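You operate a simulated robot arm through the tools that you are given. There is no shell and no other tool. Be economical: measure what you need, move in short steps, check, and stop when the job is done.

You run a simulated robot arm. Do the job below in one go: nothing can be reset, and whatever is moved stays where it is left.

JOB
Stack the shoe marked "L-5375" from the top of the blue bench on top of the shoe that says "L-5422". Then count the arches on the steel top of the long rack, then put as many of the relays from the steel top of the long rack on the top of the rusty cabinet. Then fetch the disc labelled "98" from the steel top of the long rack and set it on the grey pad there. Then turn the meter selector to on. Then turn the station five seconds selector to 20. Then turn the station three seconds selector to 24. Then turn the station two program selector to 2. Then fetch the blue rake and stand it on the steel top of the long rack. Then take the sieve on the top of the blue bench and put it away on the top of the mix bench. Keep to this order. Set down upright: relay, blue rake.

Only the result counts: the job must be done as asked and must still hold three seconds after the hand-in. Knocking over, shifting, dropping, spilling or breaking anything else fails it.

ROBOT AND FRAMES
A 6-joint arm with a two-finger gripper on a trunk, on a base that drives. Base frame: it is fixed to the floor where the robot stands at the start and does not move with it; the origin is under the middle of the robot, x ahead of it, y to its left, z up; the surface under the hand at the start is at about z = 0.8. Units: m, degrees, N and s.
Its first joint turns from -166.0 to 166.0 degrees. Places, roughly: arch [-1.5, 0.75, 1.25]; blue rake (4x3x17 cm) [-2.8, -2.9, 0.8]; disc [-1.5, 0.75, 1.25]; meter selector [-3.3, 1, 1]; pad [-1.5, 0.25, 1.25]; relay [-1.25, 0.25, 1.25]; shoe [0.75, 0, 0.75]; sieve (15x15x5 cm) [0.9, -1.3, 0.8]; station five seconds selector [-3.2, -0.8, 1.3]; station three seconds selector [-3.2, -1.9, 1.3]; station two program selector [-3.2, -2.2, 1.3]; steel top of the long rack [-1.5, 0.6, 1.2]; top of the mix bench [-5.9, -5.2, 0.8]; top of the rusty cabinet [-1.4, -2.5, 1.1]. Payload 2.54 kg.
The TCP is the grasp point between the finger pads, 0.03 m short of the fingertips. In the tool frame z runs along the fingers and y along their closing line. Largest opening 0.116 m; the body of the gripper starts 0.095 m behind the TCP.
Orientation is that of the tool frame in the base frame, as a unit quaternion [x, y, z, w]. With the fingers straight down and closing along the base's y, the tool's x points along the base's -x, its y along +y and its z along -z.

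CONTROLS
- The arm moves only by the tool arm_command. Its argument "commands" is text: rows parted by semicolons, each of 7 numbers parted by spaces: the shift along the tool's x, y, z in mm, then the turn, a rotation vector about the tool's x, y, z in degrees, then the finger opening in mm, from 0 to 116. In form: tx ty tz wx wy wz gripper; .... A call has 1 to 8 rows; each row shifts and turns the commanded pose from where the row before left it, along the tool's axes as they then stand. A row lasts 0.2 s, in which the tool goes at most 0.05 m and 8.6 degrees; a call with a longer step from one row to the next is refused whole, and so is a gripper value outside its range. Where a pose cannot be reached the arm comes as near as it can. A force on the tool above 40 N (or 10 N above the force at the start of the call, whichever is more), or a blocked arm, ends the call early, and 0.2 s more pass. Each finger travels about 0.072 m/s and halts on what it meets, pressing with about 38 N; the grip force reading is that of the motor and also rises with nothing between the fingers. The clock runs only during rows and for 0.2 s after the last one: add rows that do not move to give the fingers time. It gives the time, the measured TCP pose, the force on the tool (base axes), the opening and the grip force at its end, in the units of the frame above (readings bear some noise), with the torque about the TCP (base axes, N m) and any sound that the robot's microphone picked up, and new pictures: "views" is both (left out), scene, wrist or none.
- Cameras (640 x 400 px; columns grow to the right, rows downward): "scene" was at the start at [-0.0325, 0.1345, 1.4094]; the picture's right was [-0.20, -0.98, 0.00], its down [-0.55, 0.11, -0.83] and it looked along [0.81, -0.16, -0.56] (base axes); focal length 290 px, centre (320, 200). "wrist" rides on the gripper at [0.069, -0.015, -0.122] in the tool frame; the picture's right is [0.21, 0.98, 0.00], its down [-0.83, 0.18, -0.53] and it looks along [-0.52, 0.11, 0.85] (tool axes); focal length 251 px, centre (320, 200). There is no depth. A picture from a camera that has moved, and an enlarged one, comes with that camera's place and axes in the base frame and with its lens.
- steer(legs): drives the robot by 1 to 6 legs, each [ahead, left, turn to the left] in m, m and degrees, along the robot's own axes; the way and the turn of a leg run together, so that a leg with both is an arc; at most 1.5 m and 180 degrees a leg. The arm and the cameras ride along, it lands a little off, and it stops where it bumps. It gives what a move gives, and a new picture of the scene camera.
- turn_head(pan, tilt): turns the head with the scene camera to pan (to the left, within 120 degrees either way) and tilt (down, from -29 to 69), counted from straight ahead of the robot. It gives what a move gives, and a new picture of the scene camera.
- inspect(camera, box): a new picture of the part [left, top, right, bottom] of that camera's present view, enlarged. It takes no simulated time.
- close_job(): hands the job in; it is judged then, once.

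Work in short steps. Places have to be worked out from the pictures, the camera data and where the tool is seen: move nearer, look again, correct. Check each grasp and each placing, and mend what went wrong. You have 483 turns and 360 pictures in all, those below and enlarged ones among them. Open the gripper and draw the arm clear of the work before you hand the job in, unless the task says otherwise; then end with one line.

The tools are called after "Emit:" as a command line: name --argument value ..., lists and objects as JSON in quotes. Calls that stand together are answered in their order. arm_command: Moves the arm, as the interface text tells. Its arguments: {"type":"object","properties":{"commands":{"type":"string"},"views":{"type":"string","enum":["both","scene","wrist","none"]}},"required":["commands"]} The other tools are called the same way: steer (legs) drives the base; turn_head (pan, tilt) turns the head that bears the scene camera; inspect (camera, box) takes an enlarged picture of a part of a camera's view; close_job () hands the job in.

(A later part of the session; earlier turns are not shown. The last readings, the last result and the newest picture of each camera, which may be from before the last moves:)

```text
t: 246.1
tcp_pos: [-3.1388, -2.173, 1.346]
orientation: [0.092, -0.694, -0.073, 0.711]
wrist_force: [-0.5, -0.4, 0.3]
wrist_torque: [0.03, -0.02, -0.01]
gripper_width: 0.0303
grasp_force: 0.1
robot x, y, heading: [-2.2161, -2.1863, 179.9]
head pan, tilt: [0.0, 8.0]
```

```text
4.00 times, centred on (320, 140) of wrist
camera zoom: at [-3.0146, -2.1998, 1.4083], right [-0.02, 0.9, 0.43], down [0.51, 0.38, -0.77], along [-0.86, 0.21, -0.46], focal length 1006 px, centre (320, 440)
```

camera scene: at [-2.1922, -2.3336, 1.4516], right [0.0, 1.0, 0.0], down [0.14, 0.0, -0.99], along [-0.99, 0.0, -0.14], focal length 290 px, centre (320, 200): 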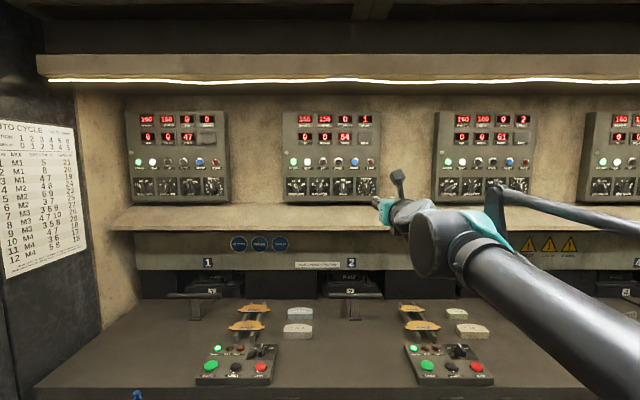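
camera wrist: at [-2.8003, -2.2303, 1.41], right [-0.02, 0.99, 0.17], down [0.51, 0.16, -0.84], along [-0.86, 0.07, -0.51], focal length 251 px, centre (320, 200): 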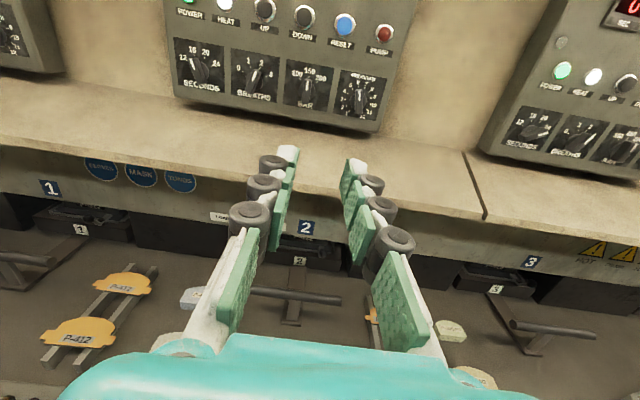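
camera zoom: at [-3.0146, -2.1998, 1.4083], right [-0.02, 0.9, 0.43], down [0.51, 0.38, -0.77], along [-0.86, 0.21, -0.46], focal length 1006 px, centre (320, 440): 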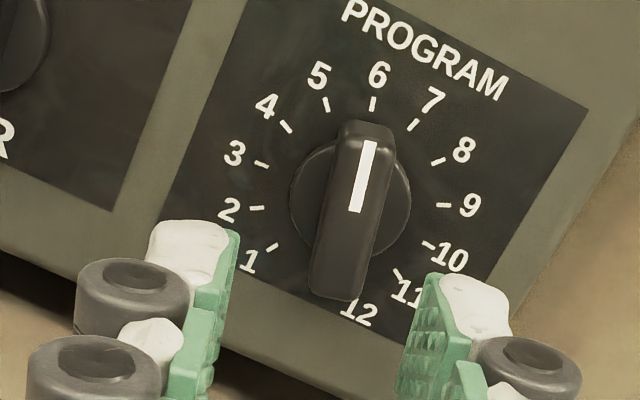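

Small corrections (ty +9, roll -4), then I go to gripping depth in two steps.

Emit:
arm_command --commands "-2 9 0 0 0 -4 30; 0 0 20 0 0 0 30; 0 0 20 0 0 0 30; 0 0 0 0 0 0 30" --views "none"

Emit:
inspect --camera "wrist" --box '[260, 110, 380, 210]'

```text
t: 247.1
tcp_pos: [-3.1788, -2.1716, 1.3467]
orientation: [0.116, -0.69, -0.097, 0.708]
wrist_force: [-0.8, 0.8, 0.2]
wrist_torque: [0.0, 0.01, -0.02]
gripper_width: 0.03
grasp_force: 0.1
out of reach, approached as far as the arm can: row 1
robot x, y, heading: [-2.2183, -2.1905, 179.9]
head pan, tilt: [0.0, 8.0]
```

```text
4.00 times, centred on (320, 160) of wrist
camera zoom: at [-3.0548, -2.202, 1.4071], right [-0.01, 0.87, 0.5], down [0.51, 0.43, -0.74], along [-0.86, 0.24, -0.45], focal length 1006 px, centre (320, 360)
```

zoom: 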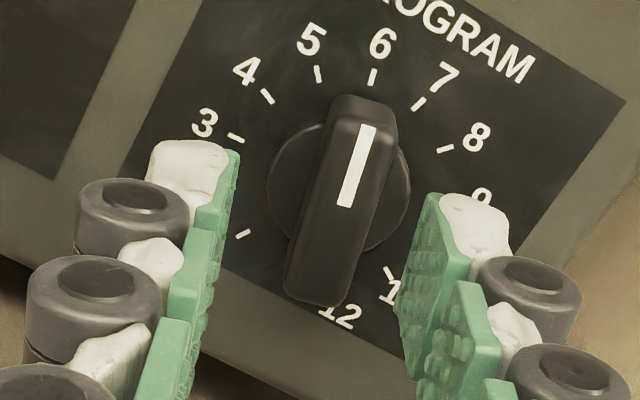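

Emit:
arm_command --commands "0 2 12 0 0 0 30; 0 1 10 0 0 0 30; 0 0 0 0 0 0 30" --views "none"

Emit:
inspect --camera "wrist" --box '[260, 110, 380, 210]'

```text
t: 247.9
tcp_pos: [-3.2002, -2.1679, 1.348]
orientation: [0.115, -0.69, -0.098, 0.708]
wrist_force: [0.3, 0.5, 0.1]
wrist_torque: [-0.01, -0.01, 0.0]
gripper_width: 0.0302
grasp_force: 0.1
robot x, y, heading: [-2.2206, -2.183, 180.4]
head pan, tilt: [0.0, 8.0]
```

```text
4.00 times, centred on (320, 160) of wrist
camera zoom: at [-3.0769, -2.1999, 1.4084], right [-0.01, 0.87, 0.5], down [0.51, 0.43, -0.74], along [-0.86, 0.24, -0.45], focal length 1006 px, centre (320, 360)
```

zoom: 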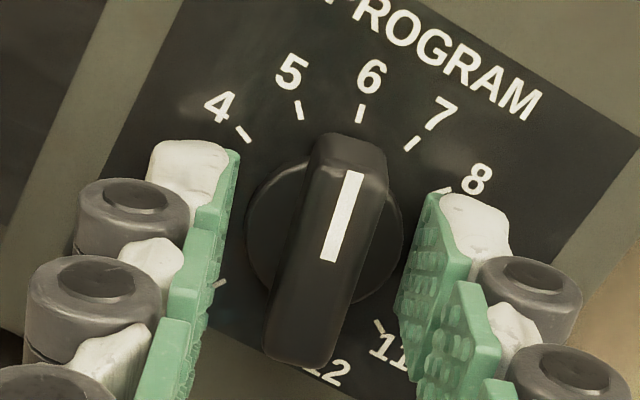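

Well centred. I close.

Emit:
arm_command --commands "0 0 1 0 0 1 28; 0 0 0 0 0 0 20; 0 0 0 0 0 0 10; 0 0 0 0 0 0 6; 0 0 0 0 0 0 6" --views "none"

Emit:
arm_command --commands "0 0 0 0 0 -5 6; 0 0 0 0 0 -5 6; 0 0 0 0 0 -5 6; 0 0 0 0 0 -5 6; 0 0 0 0 0 -5 6; 0 0 0 0 0 -5 6; 0 0 0 0 0 -5 6; 0 0 0 0 0 -5 6" --views "none"

Emit:
inspect --camera "wrist" --box '[240, 80, 400, 210]'

```text
t: 249.1
tcp_pos: [-3.2022, -2.1678, 1.3496]
orientation: [0.109, -0.691, -0.092, 0.709]
wrist_force: [-4.4, 6.1, 5.8]
wrist_torque: [-0.03, 0.06, -0.32]
gripper_width: 0.0117
grasp_force: 38.1
robot x, y, heading: [-2.2212, -2.1888, 180.0]
head pan, tilt: [0.0, 8.0]
```

```text
t: 250.9
tcp_pos: [-3.2012, -2.1682, 1.3488]
orientation: [0.341, -0.612, -0.329, 0.634]
wrist_force: [0.1, -0.3, -7.2]
wrist_torque: [-0.04, -0.15, 0.22]
gripper_width: 0.0114
grasp_force: 38.9
robot x, y, heading: [-2.2168, -2.1884, 179.9]
head pan, tilt: [0.0, 8.0]
```

```text
3.08 times, centred on (320, 145) of wrist
camera zoom: at [-3.0776, -2.2308, 1.3724], right [0.01, 0.36, 0.93], down [0.5, 0.8, -0.32], along [-0.86, 0.47, -0.18], focal length 774 px, centre (320, 369)
```

zoom: 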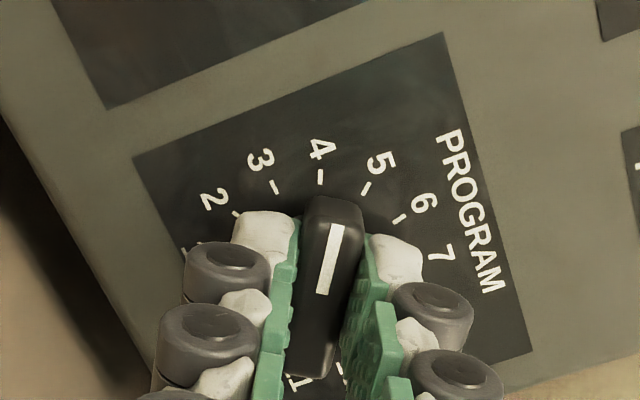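

It turns freely, now near 4. I continue.

Emit:
arm_command --commands "0 0 0 0 0 -5 6; 0 0 0 0 0 -5 6; 0 0 0 0 0 -5 6; 0 0 0 0 0 -5 6; 0 0 0 0 0 -5 6; 0 0 0 0 0 -5 6; 0 0 0 0 0 -5 6; 0 0 0 0 0 -5 6" --views "none"

Emit:
inspect --camera "wrist" --box '[240, 80, 400, 210]'

```text
t: 252.7
tcp_pos: [-3.2014, -2.1694, 1.3476]
orientation: [0.52, -0.47, -0.515, 0.493]
wrist_force: [-3.7, -1.3, -1.9]
wrist_torque: [0.02, -0.16, -0.03]
gripper_width: 0.0117
grasp_force: 38.7
robot x, y, heading: [-2.2239, -2.185, 179.8]
head pan, tilt: [0.0, 8.0]
stopped in row 8: the force on the tool passed its limit at 41 N (the readings are from after the stop); the commanded pose is now the measured one
```

```text
3.08 times, centred on (320, 145) of wrist
camera zoom: at [-3.0785, -2.2329, 1.3261], right [0.02, -0.28, 0.96], down [0.51, 0.83, 0.23], along [-0.86, 0.49, 0.17], focal length 774 px, centre (320, 369)
```

zoom: 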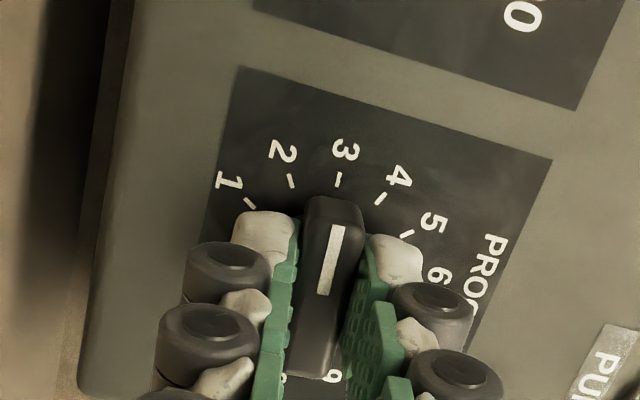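

At 3 now; 24° more.

Emit:
arm_command --commands "0 0 0 0 0 -5 6; 0 0 0 0 0 -5 6; 0 0 0 0 0 -5 6; 0 0 0 0 0 -5 6; 0 0 0 0 0 -3 6; 0 0 0 0 0 0 6" --views "none"

Emit:
inspect --camera "wrist" --box '[240, 80, 400, 210]'

```text
t: 254.1
tcp_pos: [-3.2025, -2.1691, 1.3469]
orientation: [0.604, -0.356, -0.603, 0.38]
wrist_force: [1.8, -3.7, -17.7]
wrist_torque: [0.06, -0.75, 0.15]
gripper_width: 0.0117
grasp_force: 38.3
robot x, y, heading: [-2.2202, -2.1871, 179.8]
head pan, tilt: [0.0, 8.0]
```

```text
3.08 times, centred on (320, 145) of wrist
camera zoom: at [-3.0792, -2.2194, 1.3006], right [0.03, -0.64, 0.77], down [0.52, 0.67, 0.53], along [-0.85, 0.39, 0.35], focal length 774 px, centre (320, 369)
```

zoom: 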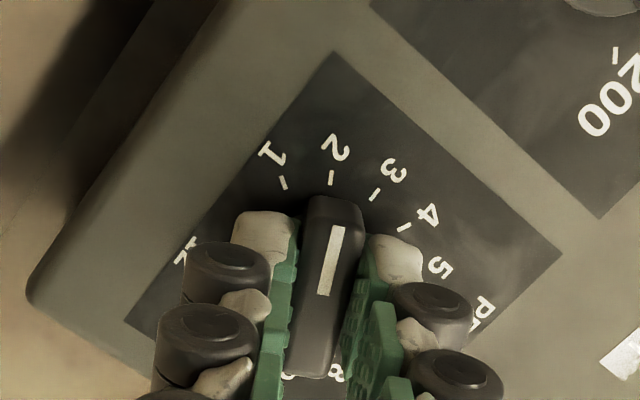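

The tick for 2 is still slightly ahead of the pointer; 5° more.

Emit:
arm_command --commands "0 0 0 0 0 -3 6; 0 0 0 0 0 -3 6; 0 0 0 0 0 0 6" --views "none"

Emit:
arm_command --commands "0 0 0 0 0 0 18; 0 0 0 0 0 0 26; 0 0 -15 0 0 0 26; 0 0 -35 0 0 0 26; 0 0 -40 0 0 0 26; 0 0 0 0 0 0 26" --views "none"

Emit:
inspect --camera "wrist" --box '[260, 70, 380, 180]'

```text
t: 254.9
tcp_pos: [-3.2016, -2.1683, 1.3466]
orientation: [-0.622, 0.324, 0.622, -0.348]
wrist_force: [5.4, -2.4, -27.6]
wrist_torque: [-0.05, -0.91, 0.03]
gripper_width: 0.0116
grasp_force: 38.8
robot x, y, heading: [-2.2243, -2.1855, 180.0]
head pan, tilt: [0.0, 8.0]
```

```text
t: 256.3
tcp_pos: [-3.1111, -2.1656, 1.3443]
orientation: [-0.621, 0.325, 0.622, -0.35]
wrist_force: [0.4, 0.1, 0.4]
wrist_torque: [0.03, -0.01, -0.01]
gripper_width: 0.0262
grasp_force: 0.1
robot x, y, heading: [-2.2156, -2.1872, 180.1]
head pan, tilt: [0.0, 8.0]
```

```text
3.64 times, centred on (320, 125) of wrist
camera zoom: at [-2.9891, -2.2119, 1.2937], right [0.03, -0.71, 0.7], down [0.53, 0.61, 0.59], along [-0.85, 0.35, 0.4], focal length 914 px, centre (320, 473)
```

zoom: 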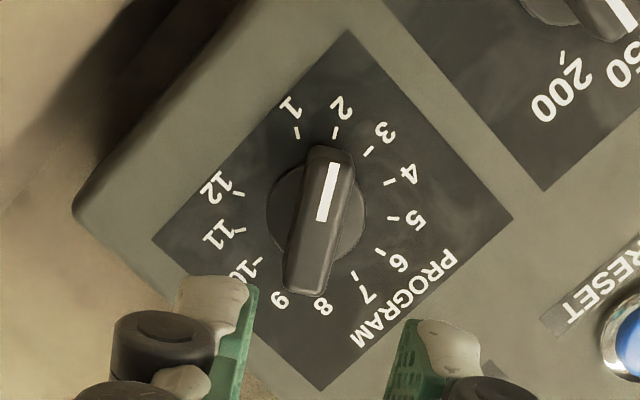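

PROGRAM points at 2. I retract and unroll the hand, then look for the blue rake at lower left.

Emit:
arm_command --commands "0 0 -40 0 0 8.5 26; 0 0 -40 0 0 8.5 26; 0 0 -40 0 0 8.5 26; 0 0 -40 0 0 8.5 26; 0 0 -20 0 0 8.5 26; 0 0 0 0 0 8.5 26; 0 0 0 0 0 8.5 26; 0 0 0 0 0 8.5 26" --views "none"

Emit:
arm_command --commands "0 0 0 0 0 8.5 26; 0 0 0 0 0 8.5 26; 0 0 0 0 0 8.5 26; 0 0 0 0 0 8.5 26; 0 0 0 0 0 8.5 26; 0 0 0 0 0 8.5 26; 0 0 0 0 0 5 26; 0 0 0 0 0 0 26" --views "none"

Emit:
turn_head --pan 35 --tilt 35

```text
t: 258.1
tcp_pos: [-2.9319, -2.1612, 1.3428]
orientation: [0.333, -0.617, -0.321, 0.637]
wrist_force: [-0.3, 0.6, 0.4]
wrist_torque: [0.01, -0.01, -0.03]
gripper_width: 0.026
grasp_force: 0.1
robot x, y, heading: [-2.2204, -2.1878, 179.9]
head pan, tilt: [0.0, 8.0]
```

```text
t: 259.9
tcp_pos: [-2.9306, -2.1622, 1.3432]
orientation: [0.004, -0.701, 0.015, 0.713]
wrist_force: [1.0, -0.5, -0.5]
wrist_torque: [0.0, -0.02, -0.02]
gripper_width: 0.0262
grasp_force: 0.1
robot x, y, heading: [-2.2187, -2.1837, 180.0]
head pan, tilt: [0.0, 8.0]
```

```text
t: 260.9
tcp_pos: [-2.9321, -2.1617, 1.3429]
orientation: [0.005, -0.701, 0.015, 0.713]
wrist_force: [1.0, 0.4, -0.3]
wrist_torque: [0.03, 0.02, 0.02]
gripper_width: 0.0261
grasp_force: 0.0
robot x, y, heading: [-2.2178, -2.1848, 180.0]
head pan, tilt: [35.0, 35.0]
camera scene: at [-2.1717, -2.3841, 1.4083], right [-0.57, 0.82, 0.0], down [0.47, 0.33, -0.82], along [-0.67, -0.47, -0.57], focal length 290 px, centre (320, 200)
```

scene: 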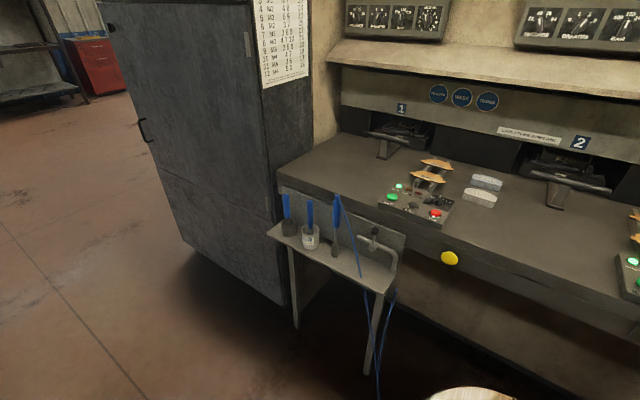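

Emit:
inspect --camera "scene" --box '[260, 180, 410, 290]'

```text
3.64 times, centred on (335, 235) of scene
camera zoom: at [-2.1717, -2.3841, 1.4083], right [-0.57, 0.82, 0.0], down [0.47, 0.33, -0.82], along [-0.67, -0.47, -0.57], focal length 1054 px, centre (266, 73)
```

zoom: 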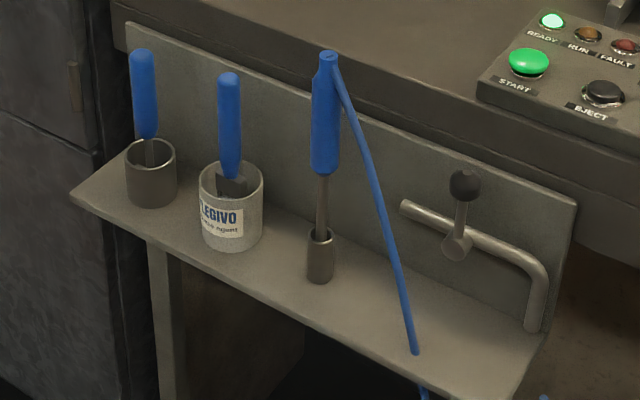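

Three blue-handled tools stand on a small shelf; I drive closer for a better look.

Emit:
steer --legs '[[0, 0.55, 0]]'

Emit:
turn_head --pan 5 --tilt 45

Emit:
inspect --camera "scene" --box '[220, 100, 420, 260]'

```text
t: 264.1
tcp_pos: [-2.9301, -2.7123, 1.343]
orientation: [0.006, -0.701, 0.016, 0.713]
wrist_force: [0.6, -0.3, 0.4]
wrist_torque: [0.02, -0.01, -0.02]
gripper_width: 0.026
grasp_force: 0.0
robot x, y, heading: [-2.22, -2.7361, -179.9]
head pan, tilt: [35.0, 35.0]
camera scene: at [-2.1705, -2.9322, 1.4083], right [-0.58, 0.82, 0.0], down [0.47, 0.33, -0.82], along [-0.67, -0.47, -0.57], focal length 290 px, centre (320, 200)
```

scene: 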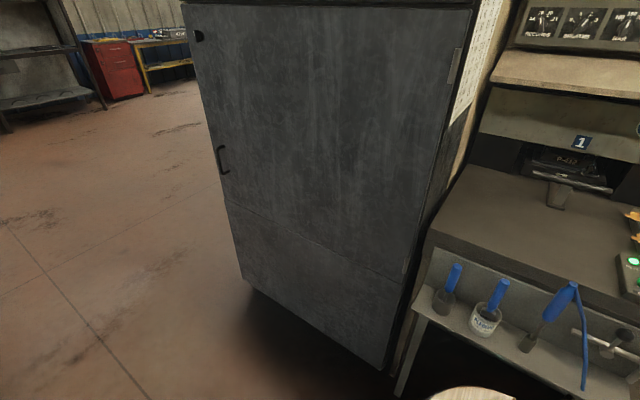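

```text
t: 265.0
tcp_pos: [-2.9312, -2.7125, 1.3432]
orientation: [0.006, -0.701, 0.017, 0.713]
wrist_force: [0.1, 0.0, -0.2]
wrist_torque: [-0.03, 0.01, 0.03]
gripper_width: 0.0263
grasp_force: 0.1
robot x, y, heading: [-2.2168, -2.733, -179.8]
head pan, tilt: [5.0, 45.0]
camera scene: at [-2.1795, -2.8889, 1.3935], right [-0.09, 1.0, 0.0], down [0.7, 0.06, -0.71], along [-0.7, -0.06, -0.71], focal length 290 px, centre (320, 200)
```

scene: 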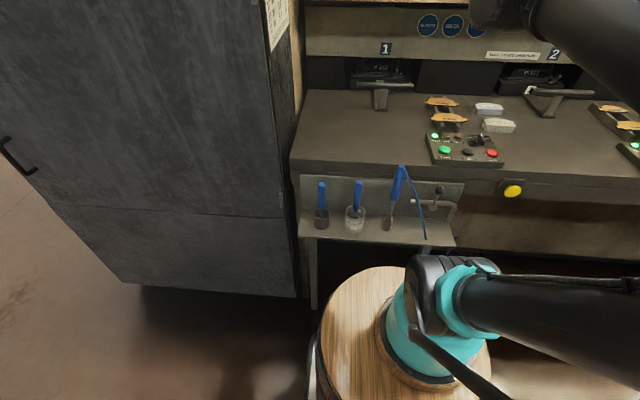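

```text
2.50 times, centred on (320, 180) of scene
camera zoom: at [-2.1795, -2.8889, 1.3935], right [-0.09, 1.0, 0.0], down [0.7, 0.06, -0.71], along [-0.7, -0.06, -0.71], focal length 724 px, centre (320, 250)
```

zoom: 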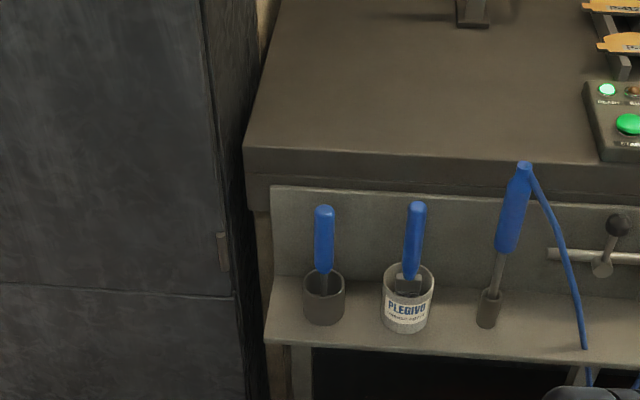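

Emit:
inspect --camera "scene" --box '[305, 170, 375, 240]'

Emit:
inspect --camera "scene" --box '[375, 155, 435, 240]'

```text
5.71 times, centred on (340, 205) of scene
camera zoom: at [-2.1795, -2.8889, 1.3935], right [-0.09, 1.0, 0.0], down [0.7, 0.06, -0.71], along [-0.7, -0.06, -0.71], focal length 1656 px, centre (206, 171)
```

zoom: 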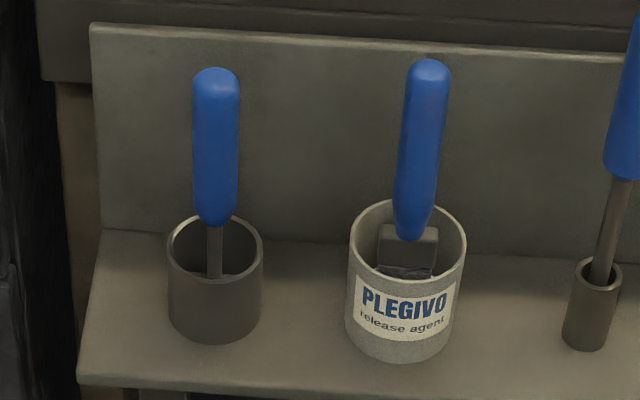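

```text
4.71 times, centred on (405, 198) of scene
camera zoom: at [-2.1795, -2.8889, 1.3935], right [-0.09, 1.0, 0.0], down [0.7, 0.06, -0.71], along [-0.7, -0.06, -0.71], focal length 1363 px, centre (-80, 212)
```

zoom: 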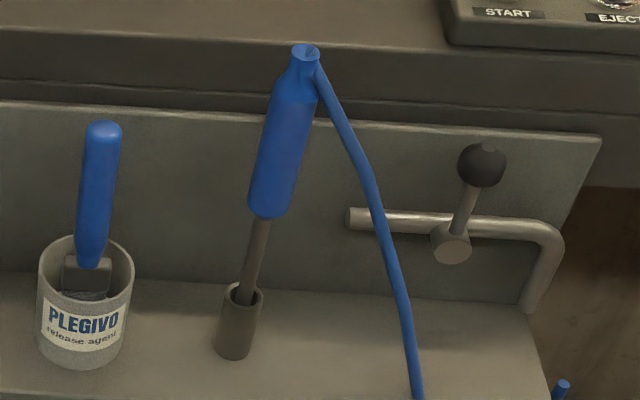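

The left tool, a handle with stem in the dark cup, fits the rake (17 cm); the middle one is the release-agent brush, the right one the air gun. I pitch the hand back to pointing down while drawing it back.

Emit:
arm_command --commands "0 0 -35 0 -8 0 40; 0 0 -35 0 -8 0 40; 0 0 -30 0 -8 0 40; 0 0 -20 0 -8 0 40; 0 0 0 0 -8 0 40; 0 0 0 0 -8 0 40; 0 0 0 0 -8 0 40; 0 0 0 0 -8 0 40" --views "none"

Emit:
arm_command --commands "0 0 0 0 -8 0 40; 0 0 0 0 -8 0 40; 0 0 0 0 -8 0 40; 0 0 0 0 -2 -4 40; 0 0 0 0 0 -8.5 40; 0 0 0 0 0 -8.5 40; 0 0 0 0 0 -8.5 40; 0 0 0 0 0 -8.5 40" --views "none"

```text
t: 266.8
tcp_pos: [-2.8126, -2.6799, 1.3631]
orientation: [-0.016, 0.972, -0.012, -0.232]
wrist_force: [0.8, 0.8, -0.4]
wrist_torque: [-0.01, 0.05, 0.02]
gripper_width: 0.04
grasp_force: 0.1
out of reach, approached as far as the arm can: row 2, 4, 5, 6, 7, 8
robot x, y, heading: [-2.2206, -2.7328, -179.8]
head pan, tilt: [5.0, 45.0]
```

```text
t: 268.6
tcp_pos: [-2.8113, -2.6644, 1.3619]
orientation: [-0.342, 0.94, -0.004, -0.011]
wrist_force: [0.4, 0.5, 0.6]
wrist_torque: [-0.02, 0.02, -0.01]
gripper_width: 0.04
grasp_force: 0.1
out of reach, approached as far as the arm can: row 1, 2, 3
robot x, y, heading: [-2.2167, -2.7347, -179.7]
head pan, tilt: [5.0, 45.0]
```

Pointing down now. I continue the turn so the wrist camera ends on the robot's side.

Emit:
arm_command --commands "0 0 0 0 0 -8.5 40; 0 0 0 0 0 -8.5 40; 0 0 0 0 0 -8.5 40; 0 0 0 0 0 -8.5 40; 0 0 0 0 0 -8.5 40; 0 0 0 0 0 -8.5 40; 0 0 0 0 0 -8.5 40; 0 0 0 0 0 -8.5 40" --views "none"

Emit:
arm_command --commands "0 0 0 0 0 -8.5 40; 0 0 0 0 0 -8.5 40; 0 0 0 0 0 -8.5 40; 0 0 0 0 0 -8.5 40; 0 0 0 0 0 -8.5 40; 0 0 0 0 0 -8.5 40; 0 0 0 0 0 -8.5 40; 0 0 0 0 0 -8.5 40" --views "both"

```text
t: 270.4
tcp_pos: [-2.8111, -2.6641, 1.3618]
orientation: [0.808, -0.589, -0.003, 0.011]
wrist_force: [0.3, -0.4, 0.0]
wrist_torque: [0.02, 0.03, -0.01]
gripper_width: 0.0403
grasp_force: 0.0
robot x, y, heading: [-2.2178, -2.7332, -179.7]
head pan, tilt: [5.0, 45.0]
```

```text
t: 272.2
tcp_pos: [-2.8105, -2.6637, 1.3618]
orientation: [0.999, -0.036, -0.008, 0.008]
wrist_force: [0.6, 0.7, 0.1]
wrist_torque: [-0.05, 0.04, -0.01]
gripper_width: 0.04
grasp_force: 0.0
robot x, y, heading: [-2.2188, -2.7328, -180.0]
head pan, tilt: [5.0, 45.0]
camera scene: at [-2.1795, -2.8888, 1.3935], right [-0.09, 1.0, 0.0], down [0.7, 0.06, -0.71], along [-0.7, -0.06, -0.71], focal length 290 px, centre (320, 200)
camera wrist: at [-2.7391, -2.6519, 1.4837], right [0.15, -0.99, 0.01], down [-0.83, -0.12, 0.55], along [-0.54, -0.09, -0.84], focal length 251 px, centre (320, 200)
```

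scene: 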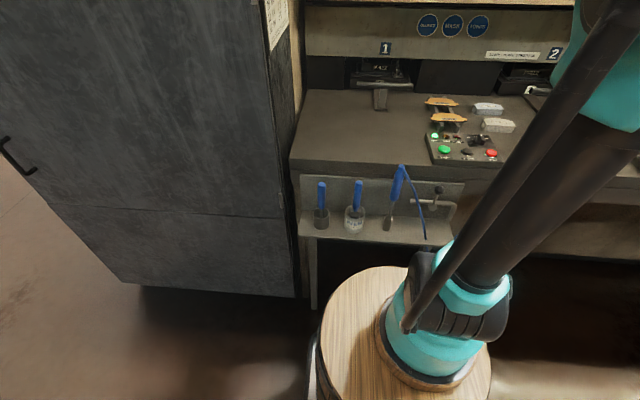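
wrist: 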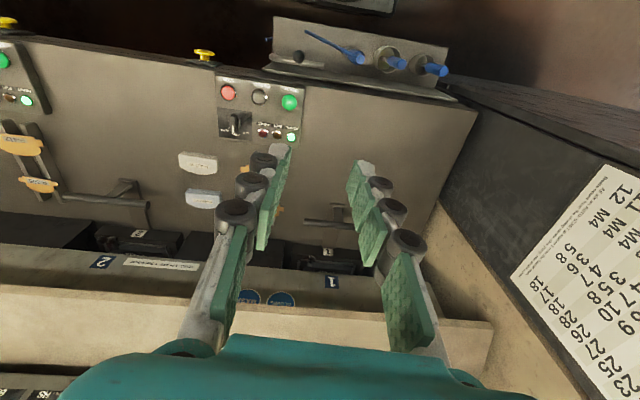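

Rake's top is near (-2.757, -2.917). I bring the hand nearer above it.

Emit:
arm_command --commands "14 28 35 0 0 0 40; 14 28 35 0 0 0 40; 14 28 35 0 0 0 40; 14 28 35 0 0 0 40; 0 18 35 0 0 0 40; 0 0 0 0 0 0 40" --views "both"

```text
t: 273.6
tcp_pos: [-2.7677, -2.8006, 1.1883]
orientation: [0.999, -0.036, -0.009, 0.008]
wrist_force: [-0.5, 0.1, 0.2]
wrist_torque: [0.0, -0.01, 0.0]
gripper_width: 0.0398
grasp_force: 0.1
robot x, y, heading: [-2.2194, -2.7296, -179.9]
head pan, tilt: [5.0, 45.0]
camera scene: at [-2.1795, -2.8888, 1.3935], right [-0.09, 1.0, 0.0], down [0.7, 0.06, -0.71], along [-0.7, -0.06, -0.71], focal length 290 px, centre (320, 200)
camera wrist: at [-2.6955, -2.7887, 1.3099], right [0.14, -0.99, 0.01], down [-0.83, -0.11, 0.55], along [-0.54, -0.09, -0.84], focal length 251 px, centre (320, 200)
```

scene: 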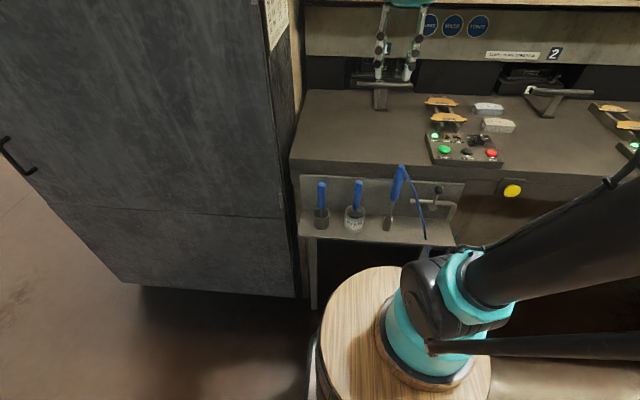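
wrist: 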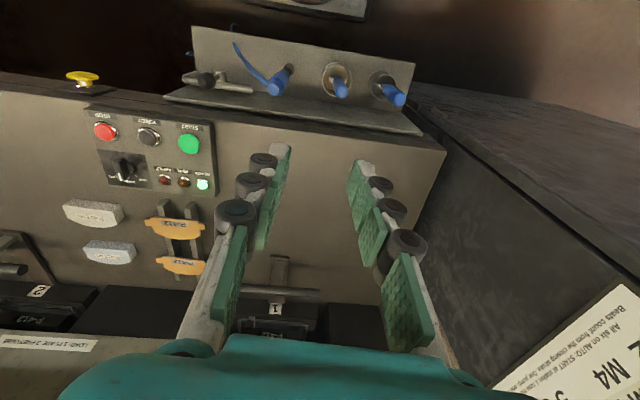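

The cabinet side is at y ≈ -3.05, so closing along y has room. I move above the rake.

Emit:
arm_command --commands "3 38 20 0 0 0 50; 3 38 25 0 0 0 50; 0 38 25 0 0 0 50; 0 15 40 0 0 0 50; 0 0 30 0 0 0 50; 0 0 0 0 0 0 50" --views "both"

```text
t: 275.0
tcp_pos: [-2.7731, -2.9319, 1.0495]
orientation: [0.999, -0.036, -0.008, 0.007]
wrist_force: [0.4, -0.2, -0.6]
wrist_torque: [-0.02, 0.04, 0.01]
gripper_width: 0.0501
grasp_force: 0.1
robot x, y, heading: [-2.2164, -2.7332, -179.8]
head pan, tilt: [5.0, 45.0]
camera scene: at [-2.1795, -2.8888, 1.3934], right [-0.09, 1.0, 0.0], down [0.7, 0.06, -0.71], along [-0.7, -0.06, -0.71], focal length 290 px, centre (320, 200)
camera wrist: at [-2.7013, -2.9196, 1.1711], right [0.14, -0.99, 0.01], down [-0.83, -0.11, 0.55], along [-0.54, -0.09, -0.84], focal length 251 px, centre (320, 200)
```

scene: 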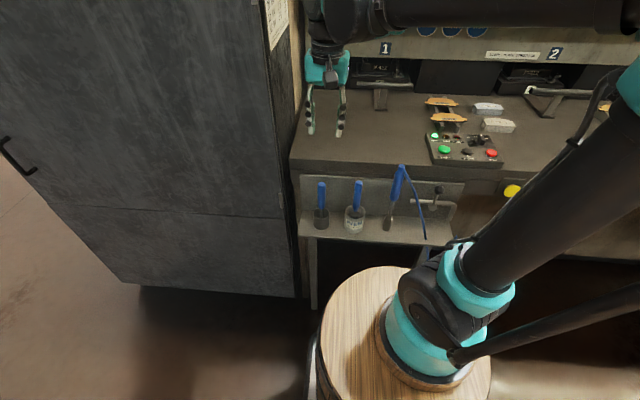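
wrist: 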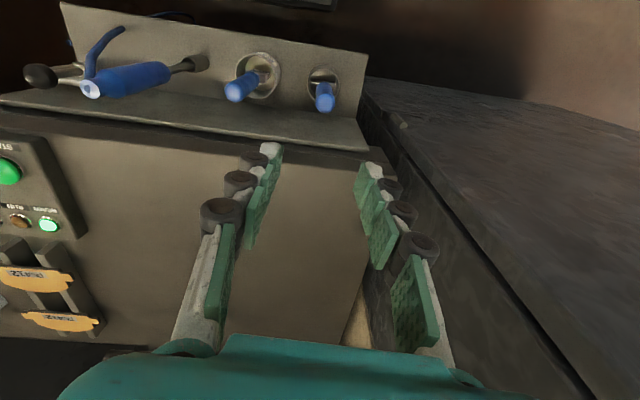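

Rake is 2 cm nearer in x than the tool. I shift and lower, then re-check.

Emit:
arm_command --commands "20 4 15 0 0 0 50; 0 0 35 0 0 0 50; 0 0 0 0 0 0 50" --views "wrist"

Emit:
inspect --camera "scene" --box '[285, 80, 385, 240]'

```text
t: 275.8
tcp_pos: [-2.7551, -2.9366, 1.0]
orientation: [0.999, -0.036, -0.008, 0.009]
wrist_force: [-0.4, -0.8, 0.2]
wrist_torque: [0.02, 0.04, 0.04]
gripper_width: 0.05
grasp_force: 0.1
robot x, y, heading: [-2.215, -2.73, -180.2]
head pan, tilt: [5.0, 45.0]
camera wrist: at [-2.6831, -2.9254, 1.1214], right [0.14, -0.99, 0.01], down [-0.83, -0.11, 0.55], along [-0.54, -0.09, -0.84], focal length 251 px, centre (320, 200)
```

wrist: 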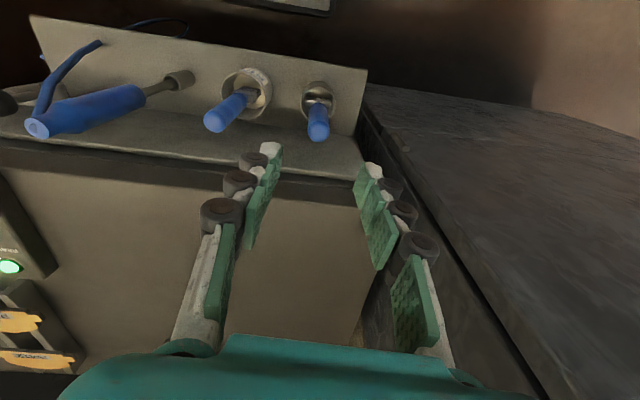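

```text
2.50 times, centred on (335, 160) of scene
camera zoom: at [-2.1796, -2.8888, 1.3934], right [-0.09, 1.0, 0.0], down [0.7, 0.06, -0.71], along [-0.7, -0.06, -0.71], focal length 724 px, centre (282, 300)
```

zoom: 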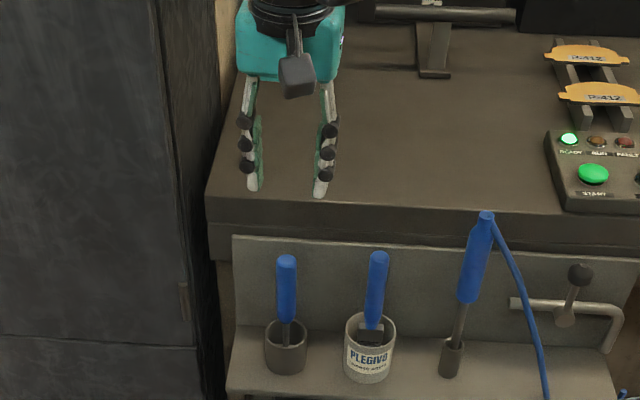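

Rake top refined: (-2.761, -2.9375, 0.894). I go down around the handle to TCP z ≈ 0.862.

Emit:
arm_command --commands "-3 0 35 0 0 0 50; 0 0 25 0 0 0 50; 0 0 0 0 0 0 50" --views "wrist"

```text
t: 276.6
tcp_pos: [-2.7583, -2.9372, 0.9398]
orientation: [0.999, -0.037, -0.008, 0.007]
wrist_force: [0.9, -0.1, -0.3]
wrist_torque: [0.01, 0.02, 0.01]
gripper_width: 0.0499
grasp_force: 0.1
robot x, y, heading: [-2.2217, -2.7344, -179.8]
head pan, tilt: [5.0, 45.0]
camera wrist: at [-2.6869, -2.9256, 1.0609], right [0.14, -0.99, 0.01], down [-0.83, -0.11, 0.55], along [-0.54, -0.09, -0.84], focal length 251 px, centre (320, 200)
```

wrist: 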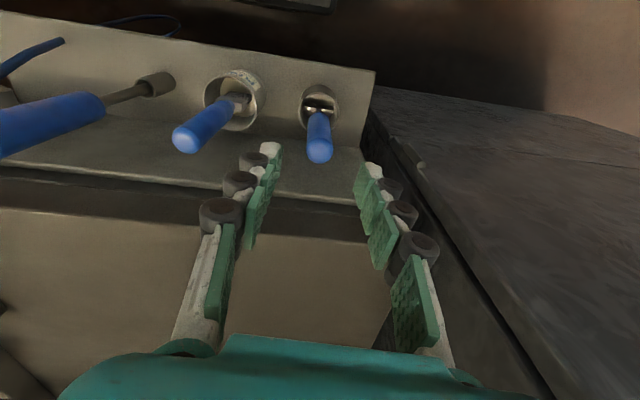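

Emit:
arm_command --commands "4 0 25 0 0 0 50; 0 0 25 0 0 0 50; 0 0 25 0 0 0 50; 0 0 0 0 0 0 50" --views "wrist"

```text
t: 277.6
tcp_pos: [-2.7556, -2.9397, 0.8651]
orientation: [0.999, -0.037, -0.008, 0.007]
wrist_force: [-0.7, -1.0, 0.0]
wrist_torque: [0.02, 0.0, -0.01]
gripper_width: 0.05
grasp_force: 0.0
robot x, y, heading: [-2.2195, -2.7357, -179.6]
head pan, tilt: [5.0, 45.0]
camera wrist: at [-2.6841, -2.9271, 0.9859], right [0.14, -0.99, 0.01], down [-0.83, -0.11, 0.55], along [-0.54, -0.09, -0.84], focal length 251 px, centre (320, 200)
```

wrist: 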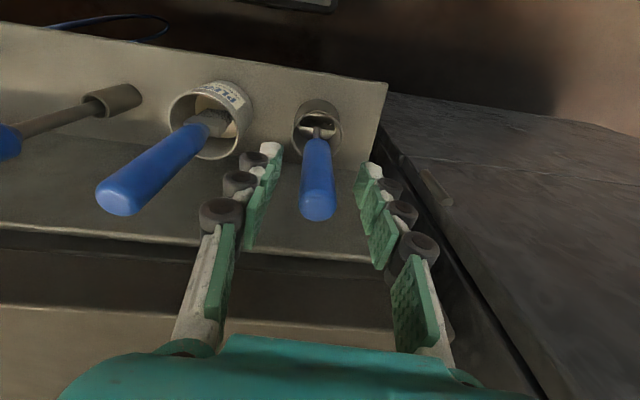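

The handle is between the fingers. I close.

Emit:
arm_command --commands "0 0 0 0 0 0 35; 0 0 0 0 0 0 22; 0 0 0 0 0 0 14; 0 0 0 0 0 0 14; 0 0 0 0 0 0 14" --views "none"

Emit:
inspect --camera "wrist" --box '[250, 80, 400, 230]'

```text
t: 278.8
tcp_pos: [-2.7567, -2.9388, 0.8644]
orientation: [0.999, -0.037, -0.008, 0.008]
wrist_force: [0.1, -0.8, 0.1]
wrist_torque: [0.0, 0.0, -0.04]
gripper_width: 0.0215
grasp_force: 37.9
robot x, y, heading: [-2.2164, -2.7351, -179.6]
head pan, tilt: [5.0, 45.0]
```

```text
2.67 times, centred on (325, 155) of wrist
camera zoom: at [-2.6841, -2.9272, 0.9861], right [0.14, -0.99, 0.01], down [-0.83, -0.11, 0.55], along [-0.54, -0.09, -0.84], focal length 670 px, centre (307, 320)
```

zoom: 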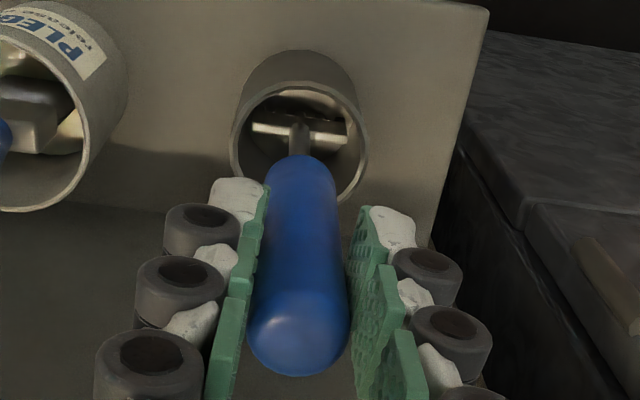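

It is the rake (T-shaped head in the cup), held at 21.5 mm. I lift straight up.

Emit:
arm_command --commands "0 0 -20 0 0 0 14; 0 0 -30 0 0 0 14; 0 0 -40 0 0 0 14; 0 0 -45 0 0 0 14; 0 0 -45 0 0 0 14; 0 0 -45 0 0 0 14; 0 0 0 0 0 0 14" --views "both"

Emit:
inspect --camera "scene" --box '[285, 20, 415, 240]'

```text
t: 280.4
tcp_pos: [-2.7516, -2.9349, 1.0891]
orientation: [0.999, -0.036, -0.008, 0.007]
wrist_force: [-0.8, -0.1, -1.3]
wrist_torque: [-0.02, 0.01, 0.01]
gripper_width: 0.0216
grasp_force: 37.8
robot x, y, heading: [-2.2197, -2.7328, -179.8]
head pan, tilt: [5.0, 45.0]
camera scene: at [-2.1795, -2.8888, 1.3934], right [-0.09, 1.0, 0.0], down [0.7, 0.06, -0.71], along [-0.7, -0.06, -0.71], focal length 290 px, centre (320, 200)
camera wrist: at [-2.6808, -2.9238, 1.2115], right [0.14, -0.99, 0.01], down [-0.83, -0.11, 0.55], along [-0.54, -0.09, -0.84], focal length 251 px, centre (320, 200)
```

scene: 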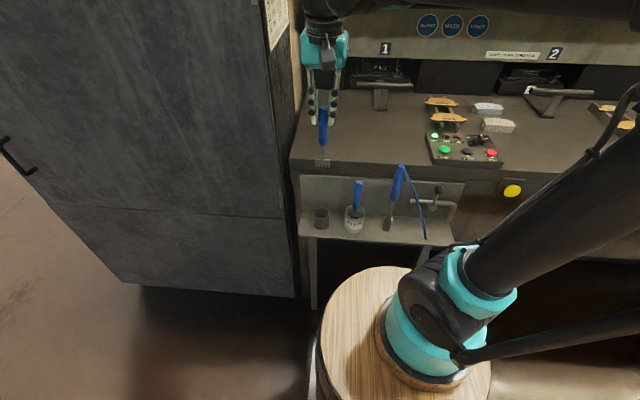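
wrist: 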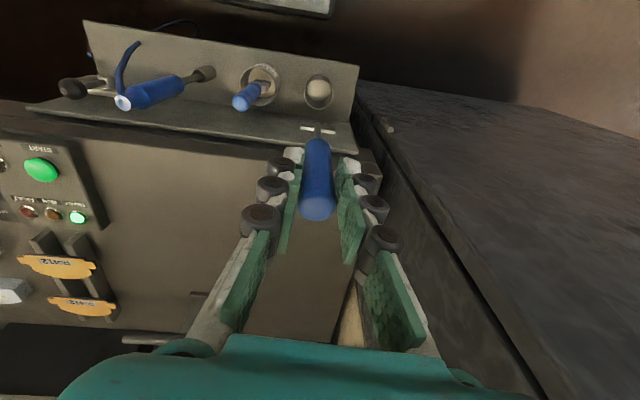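

```text
1.82 times, centred on (350, 130) of scene
camera zoom: at [-2.1795, -2.8888, 1.3934], right [-0.09, 1.0, 0.0], down [0.7, 0.06, -0.71], along [-0.7, -0.06, -0.71], focal length 527 px, centre (266, 327)
```

zoom: 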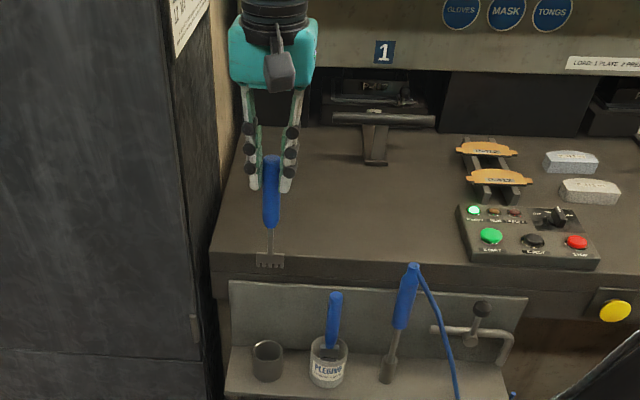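

The rake is out and hangs straight; cup and neighbours are untouched. I raise it and drive back along the aisle to the rack gap.

Emit:
arm_command --commands "15 -20 -40 0 0 0 14; 15 -40 -25 0 0 0 14; 15 -40 -25 0 0 0 14; 0 -40 -25 0 0 0 14; 0 -40 -25 0 0 0 14; 0 -20 -40 0 0 0 14; 0 0 -40 0 0 0 14; 0 0 0 0 0 0 14" --views "none"

Emit:
steer --legs '[[0, -1.45, 0], [0, -1.45, 0], [0, -1.42, 0]]'

```text
t: 282.2
tcp_pos: [-2.6898, -2.7359, 1.306]
orientation: [0.999, -0.037, -0.008, 0.008]
wrist_force: [0.5, 0.1, -2.3]
wrist_torque: [-0.01, -0.01, 0.01]
gripper_width: 0.0219
grasp_force: 37.9
robot x, y, heading: [-2.2212, -2.7372, -179.8]
head pan, tilt: [5.0, 45.0]
```

```text
t: 302.9
tcp_pos: [-2.714, 1.5875, 1.3062]
orientation: [0.999, -0.031, -0.008, 0.008]
wrist_force: [-0.9, 0.2, -0.4]
wrist_torque: [0.02, -0.01, -0.01]
gripper_width: 0.0214
grasp_force: 38.1
robot x, y, heading: [-2.2427, 1.5944, -179.3]
head pan, tilt: [5.0, 45.0]
camera scene: at [-2.2019, 1.4387, 1.3935], right [-0.1, 0.99, 0.0], down [0.7, 0.07, -0.71], along [-0.7, -0.07, -0.71], focal length 290 px, centre (320, 200)
```

scene: 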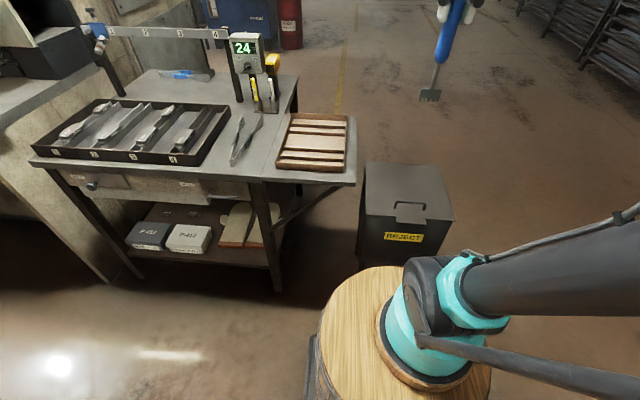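

I back out through the rack gap, then strafe left in front of the rack.

Emit:
steer --legs '[[-0.95, 0, -0.7], [-0.9, 0, 0], [0, 1.2, 0]]'

Emit:
turn_head --pan 5 --tilt 22

```text
t: 317.9
tcp_pos: [-0.8595, 0.4066, 1.3052]
orientation: [0.999, -0.039, -0.008, 0.008]
wrist_force: [-0.1, 0.3, -0.9]
wrist_torque: [0.0, -0.01, 0.0]
gripper_width: 0.0214
grasp_force: 37.9
robot x, y, heading: [-0.3901, 0.4065, 180.0]
head pan, tilt: [5.0, 45.0]
camera scene: at [-0.3492, 0.2518, 1.3935], right [-0.08, 1.0, 0.0], down [0.7, 0.06, -0.71], along [-0.7, -0.06, -0.71], focal length 290 px, centre (320, 200)
```

scene: 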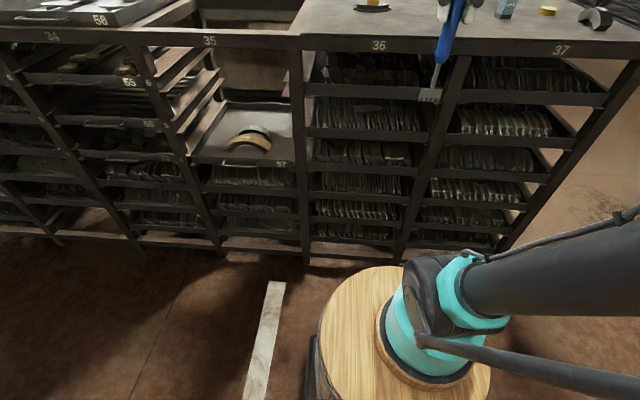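

```text
t: 318.8
tcp_pos: [-0.8585, 0.4071, 1.3059]
orientation: [0.999, -0.039, -0.009, 0.008]
wrist_force: [-0.5, 1.0, -0.3]
wrist_torque: [0.02, 0.0, -0.02]
gripper_width: 0.0214
grasp_force: 37.5
robot x, y, heading: [-0.3864, 0.4015, 180.0]
head pan, tilt: [5.0, 22.0]
camera scene: at [-0.3607, 0.2509, 1.4288], right [-0.08, 1.0, 0.0], down [0.37, 0.03, -0.93], along [-0.92, -0.08, -0.38], focal length 290 px, centre (320, 200)
```

scene: 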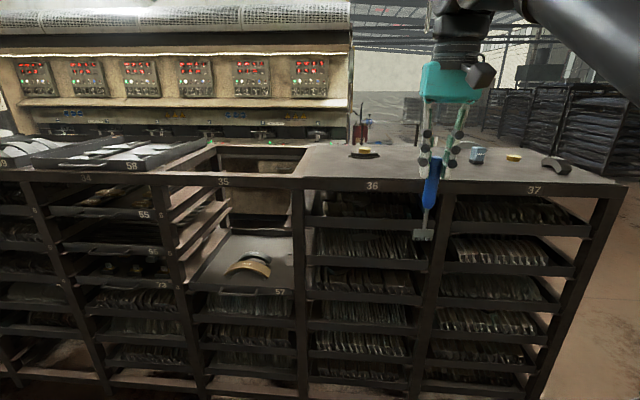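

Before going over the rack I raise the rake and check that it hangs vertical.

Emit:
arm_command --commands "0 0 -40 0 0 0 14; 0 0 -45 0 0 0 14; 0 0 0 0 0 0 14" --views "scene"

Emit:
inspect --camera "scene" --box '[390, 60, 500, 240]'

```text
t: 319.6
tcp_pos: [-0.8571, 0.4086, 1.3899]
orientation: [0.999, -0.039, -0.008, 0.007]
wrist_force: [-0.3, -0.8, -0.6]
wrist_torque: [0.0, 0.0, 0.01]
gripper_width: 0.0216
grasp_force: 38.0
robot x, y, heading: [-0.3909, 0.4076, 179.8]
head pan, tilt: [5.0, 22.0]
camera scene: at [-0.3606, 0.2509, 1.4289], right [-0.08, 1.0, 0.0], down [0.37, 0.03, -0.93], along [-0.92, -0.08, -0.37], focal length 290 px, centre (320, 200)
```

scene: 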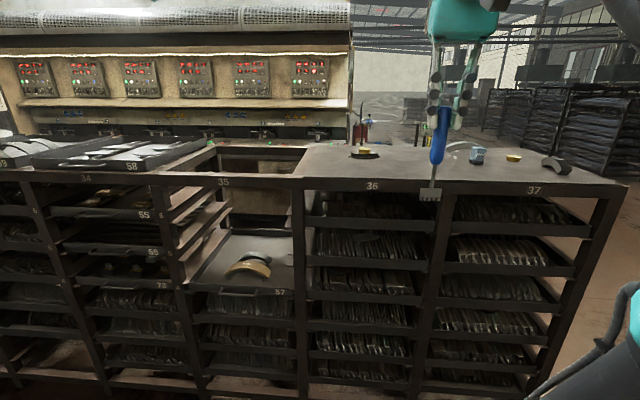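

```text
2.22 times, centred on (445, 150) of scene
camera zoom: at [-0.3606, 0.2509, 1.4289], right [-0.08, 1.0, 0.0], down [0.37, 0.03, -0.93], along [-0.92, -0.08, -0.37], focal length 644 px, centre (42, 311)
```

zoom: 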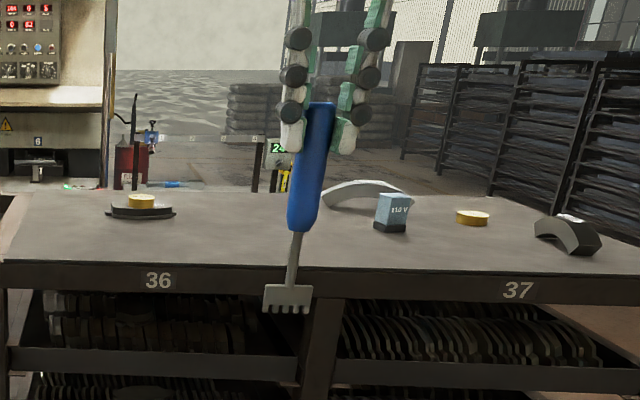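

The rake hangs within 1.5° of vertical, matching the 1° tool tilt, which I correct. Then I drive 0.2 m to the rack and move over the free spot at (-1.35, 0.22).

Emit:
steer --legs '[[0.2, 0, 0]]'

Emit:
arm_command --commands "-36 26 0 0.9 0.9 0 14; -36 26 0 0 0 0 14; -36 26 0 0 0 0 14; -36 26 0 0 0 0 14; -36 26 0 0 0 0 14; -36 26 0 0 0 0 14; -36 26 0 0 0 0 14; 0 0 0 0 0 0 14" --views "both"

```text
t: 321.1
tcp_pos: [-1.0567, 0.4082, 1.3902]
orientation: [0.999, -0.038, -0.008, 0.009]
wrist_force: [-0.4, 0.1, -0.7]
wrist_torque: [0.01, 0.01, 0.01]
gripper_width: 0.0215
grasp_force: 37.7
robot x, y, heading: [-0.5861, 0.4067, 179.7]
head pan, tilt: [5.0, 22.0]
camera scene: at [-0.5601, 0.2514, 1.4289], right [-0.09, 1.0, 0.0], down [0.37, 0.03, -0.93], along [-0.92, -0.08, -0.37], focal length 290 px, centre (320, 200)
```

scene: 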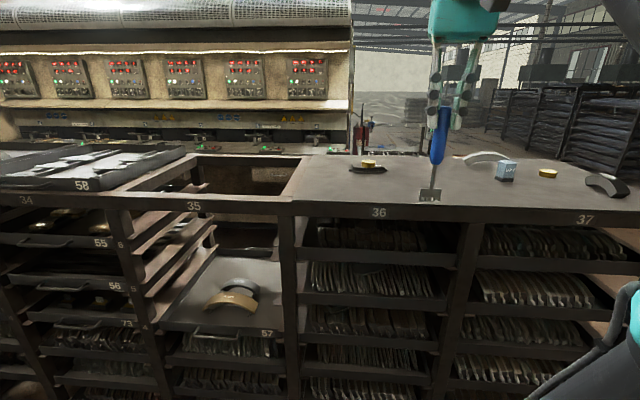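

```text
t: 322.9
tcp_pos: [-1.3215, 0.2458, 1.3911]
orientation: [0.999, -0.038, 0.0, 0.0]
wrist_force: [0.7, 0.0, -0.2]
wrist_torque: [-0.04, 0.05, 0.01]
gripper_width: 0.0214
grasp_force: 38.4
robot x, y, heading: [-0.584, 0.4076, 179.6]
head pan, tilt: [5.0, 22.0]
camera scene: at [-0.5598, 0.2513, 1.4289], right [-0.09, 1.0, 0.0], down [0.37, 0.03, -0.93], along [-0.92, -0.08, -0.37], focal length 290 px, centre (320, 200)
camera wrist: at [-1.252, 0.2559, 1.5142], right [0.14, -0.99, 0.0], down [-0.84, -0.12, 0.53], along [-0.53, -0.07, -0.85], focal length 251 px, centre (320, 200)
```

scene: 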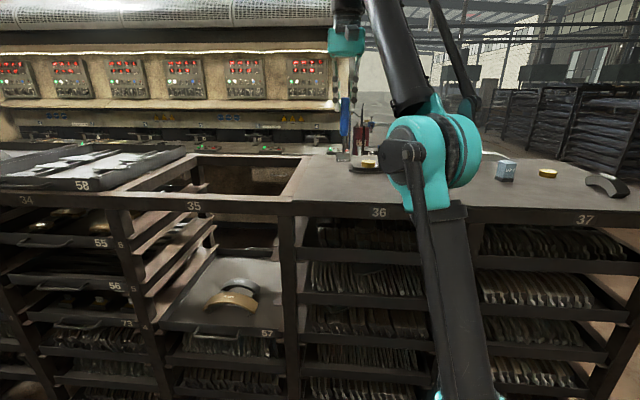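
wrist: 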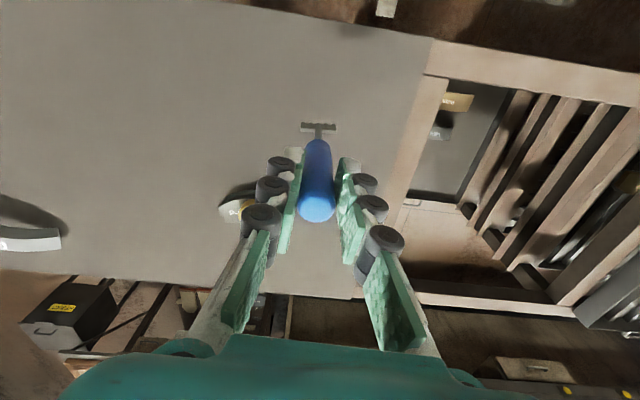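

The tool is vertical and the rake coaxial with it. I lower: contact expected near TCP z ≈ 1.297.

Emit:
arm_command --commands "0 0 40 0 0 0 14; 0 0 30 0 0 0 14; 0 0 10 0 0 0 14; 0 0 0 0 0 0 14" --views "none"

Emit:
inspect --camera "scene" --box '[290, 60, 420, 190]'

```text
t: 323.9
tcp_pos: [-1.3182, 0.2466, 1.3118]
orientation: [0.999, -0.039, -0.001, -0.001]
wrist_force: [2.8, -2.0, 36.9]
wrist_torque: [-0.11, 0.1, -0.02]
gripper_width: 0.0215
grasp_force: 38.2
robot x, y, heading: [-0.589, 0.4077, 180.1]
head pan, tilt: [5.0, 22.0]
```

```text
3.08 times, centred on (355, 125) of scene
camera zoom: at [-0.5587, 0.2515, 1.4289], right [-0.09, 1.0, 0.0], down [0.37, 0.03, -0.93], along [-0.92, -0.08, -0.37], focal length 891 px, centre (212, 431)
```

zoom: 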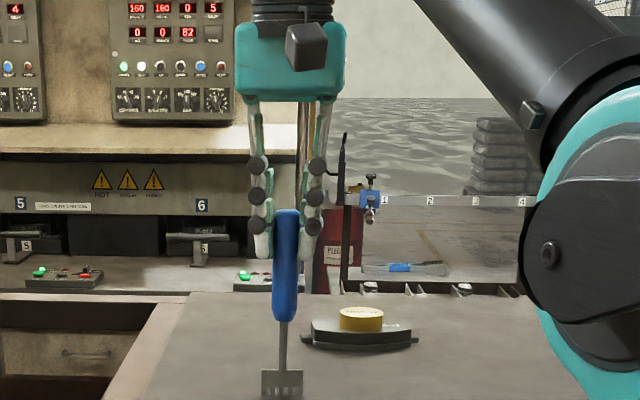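

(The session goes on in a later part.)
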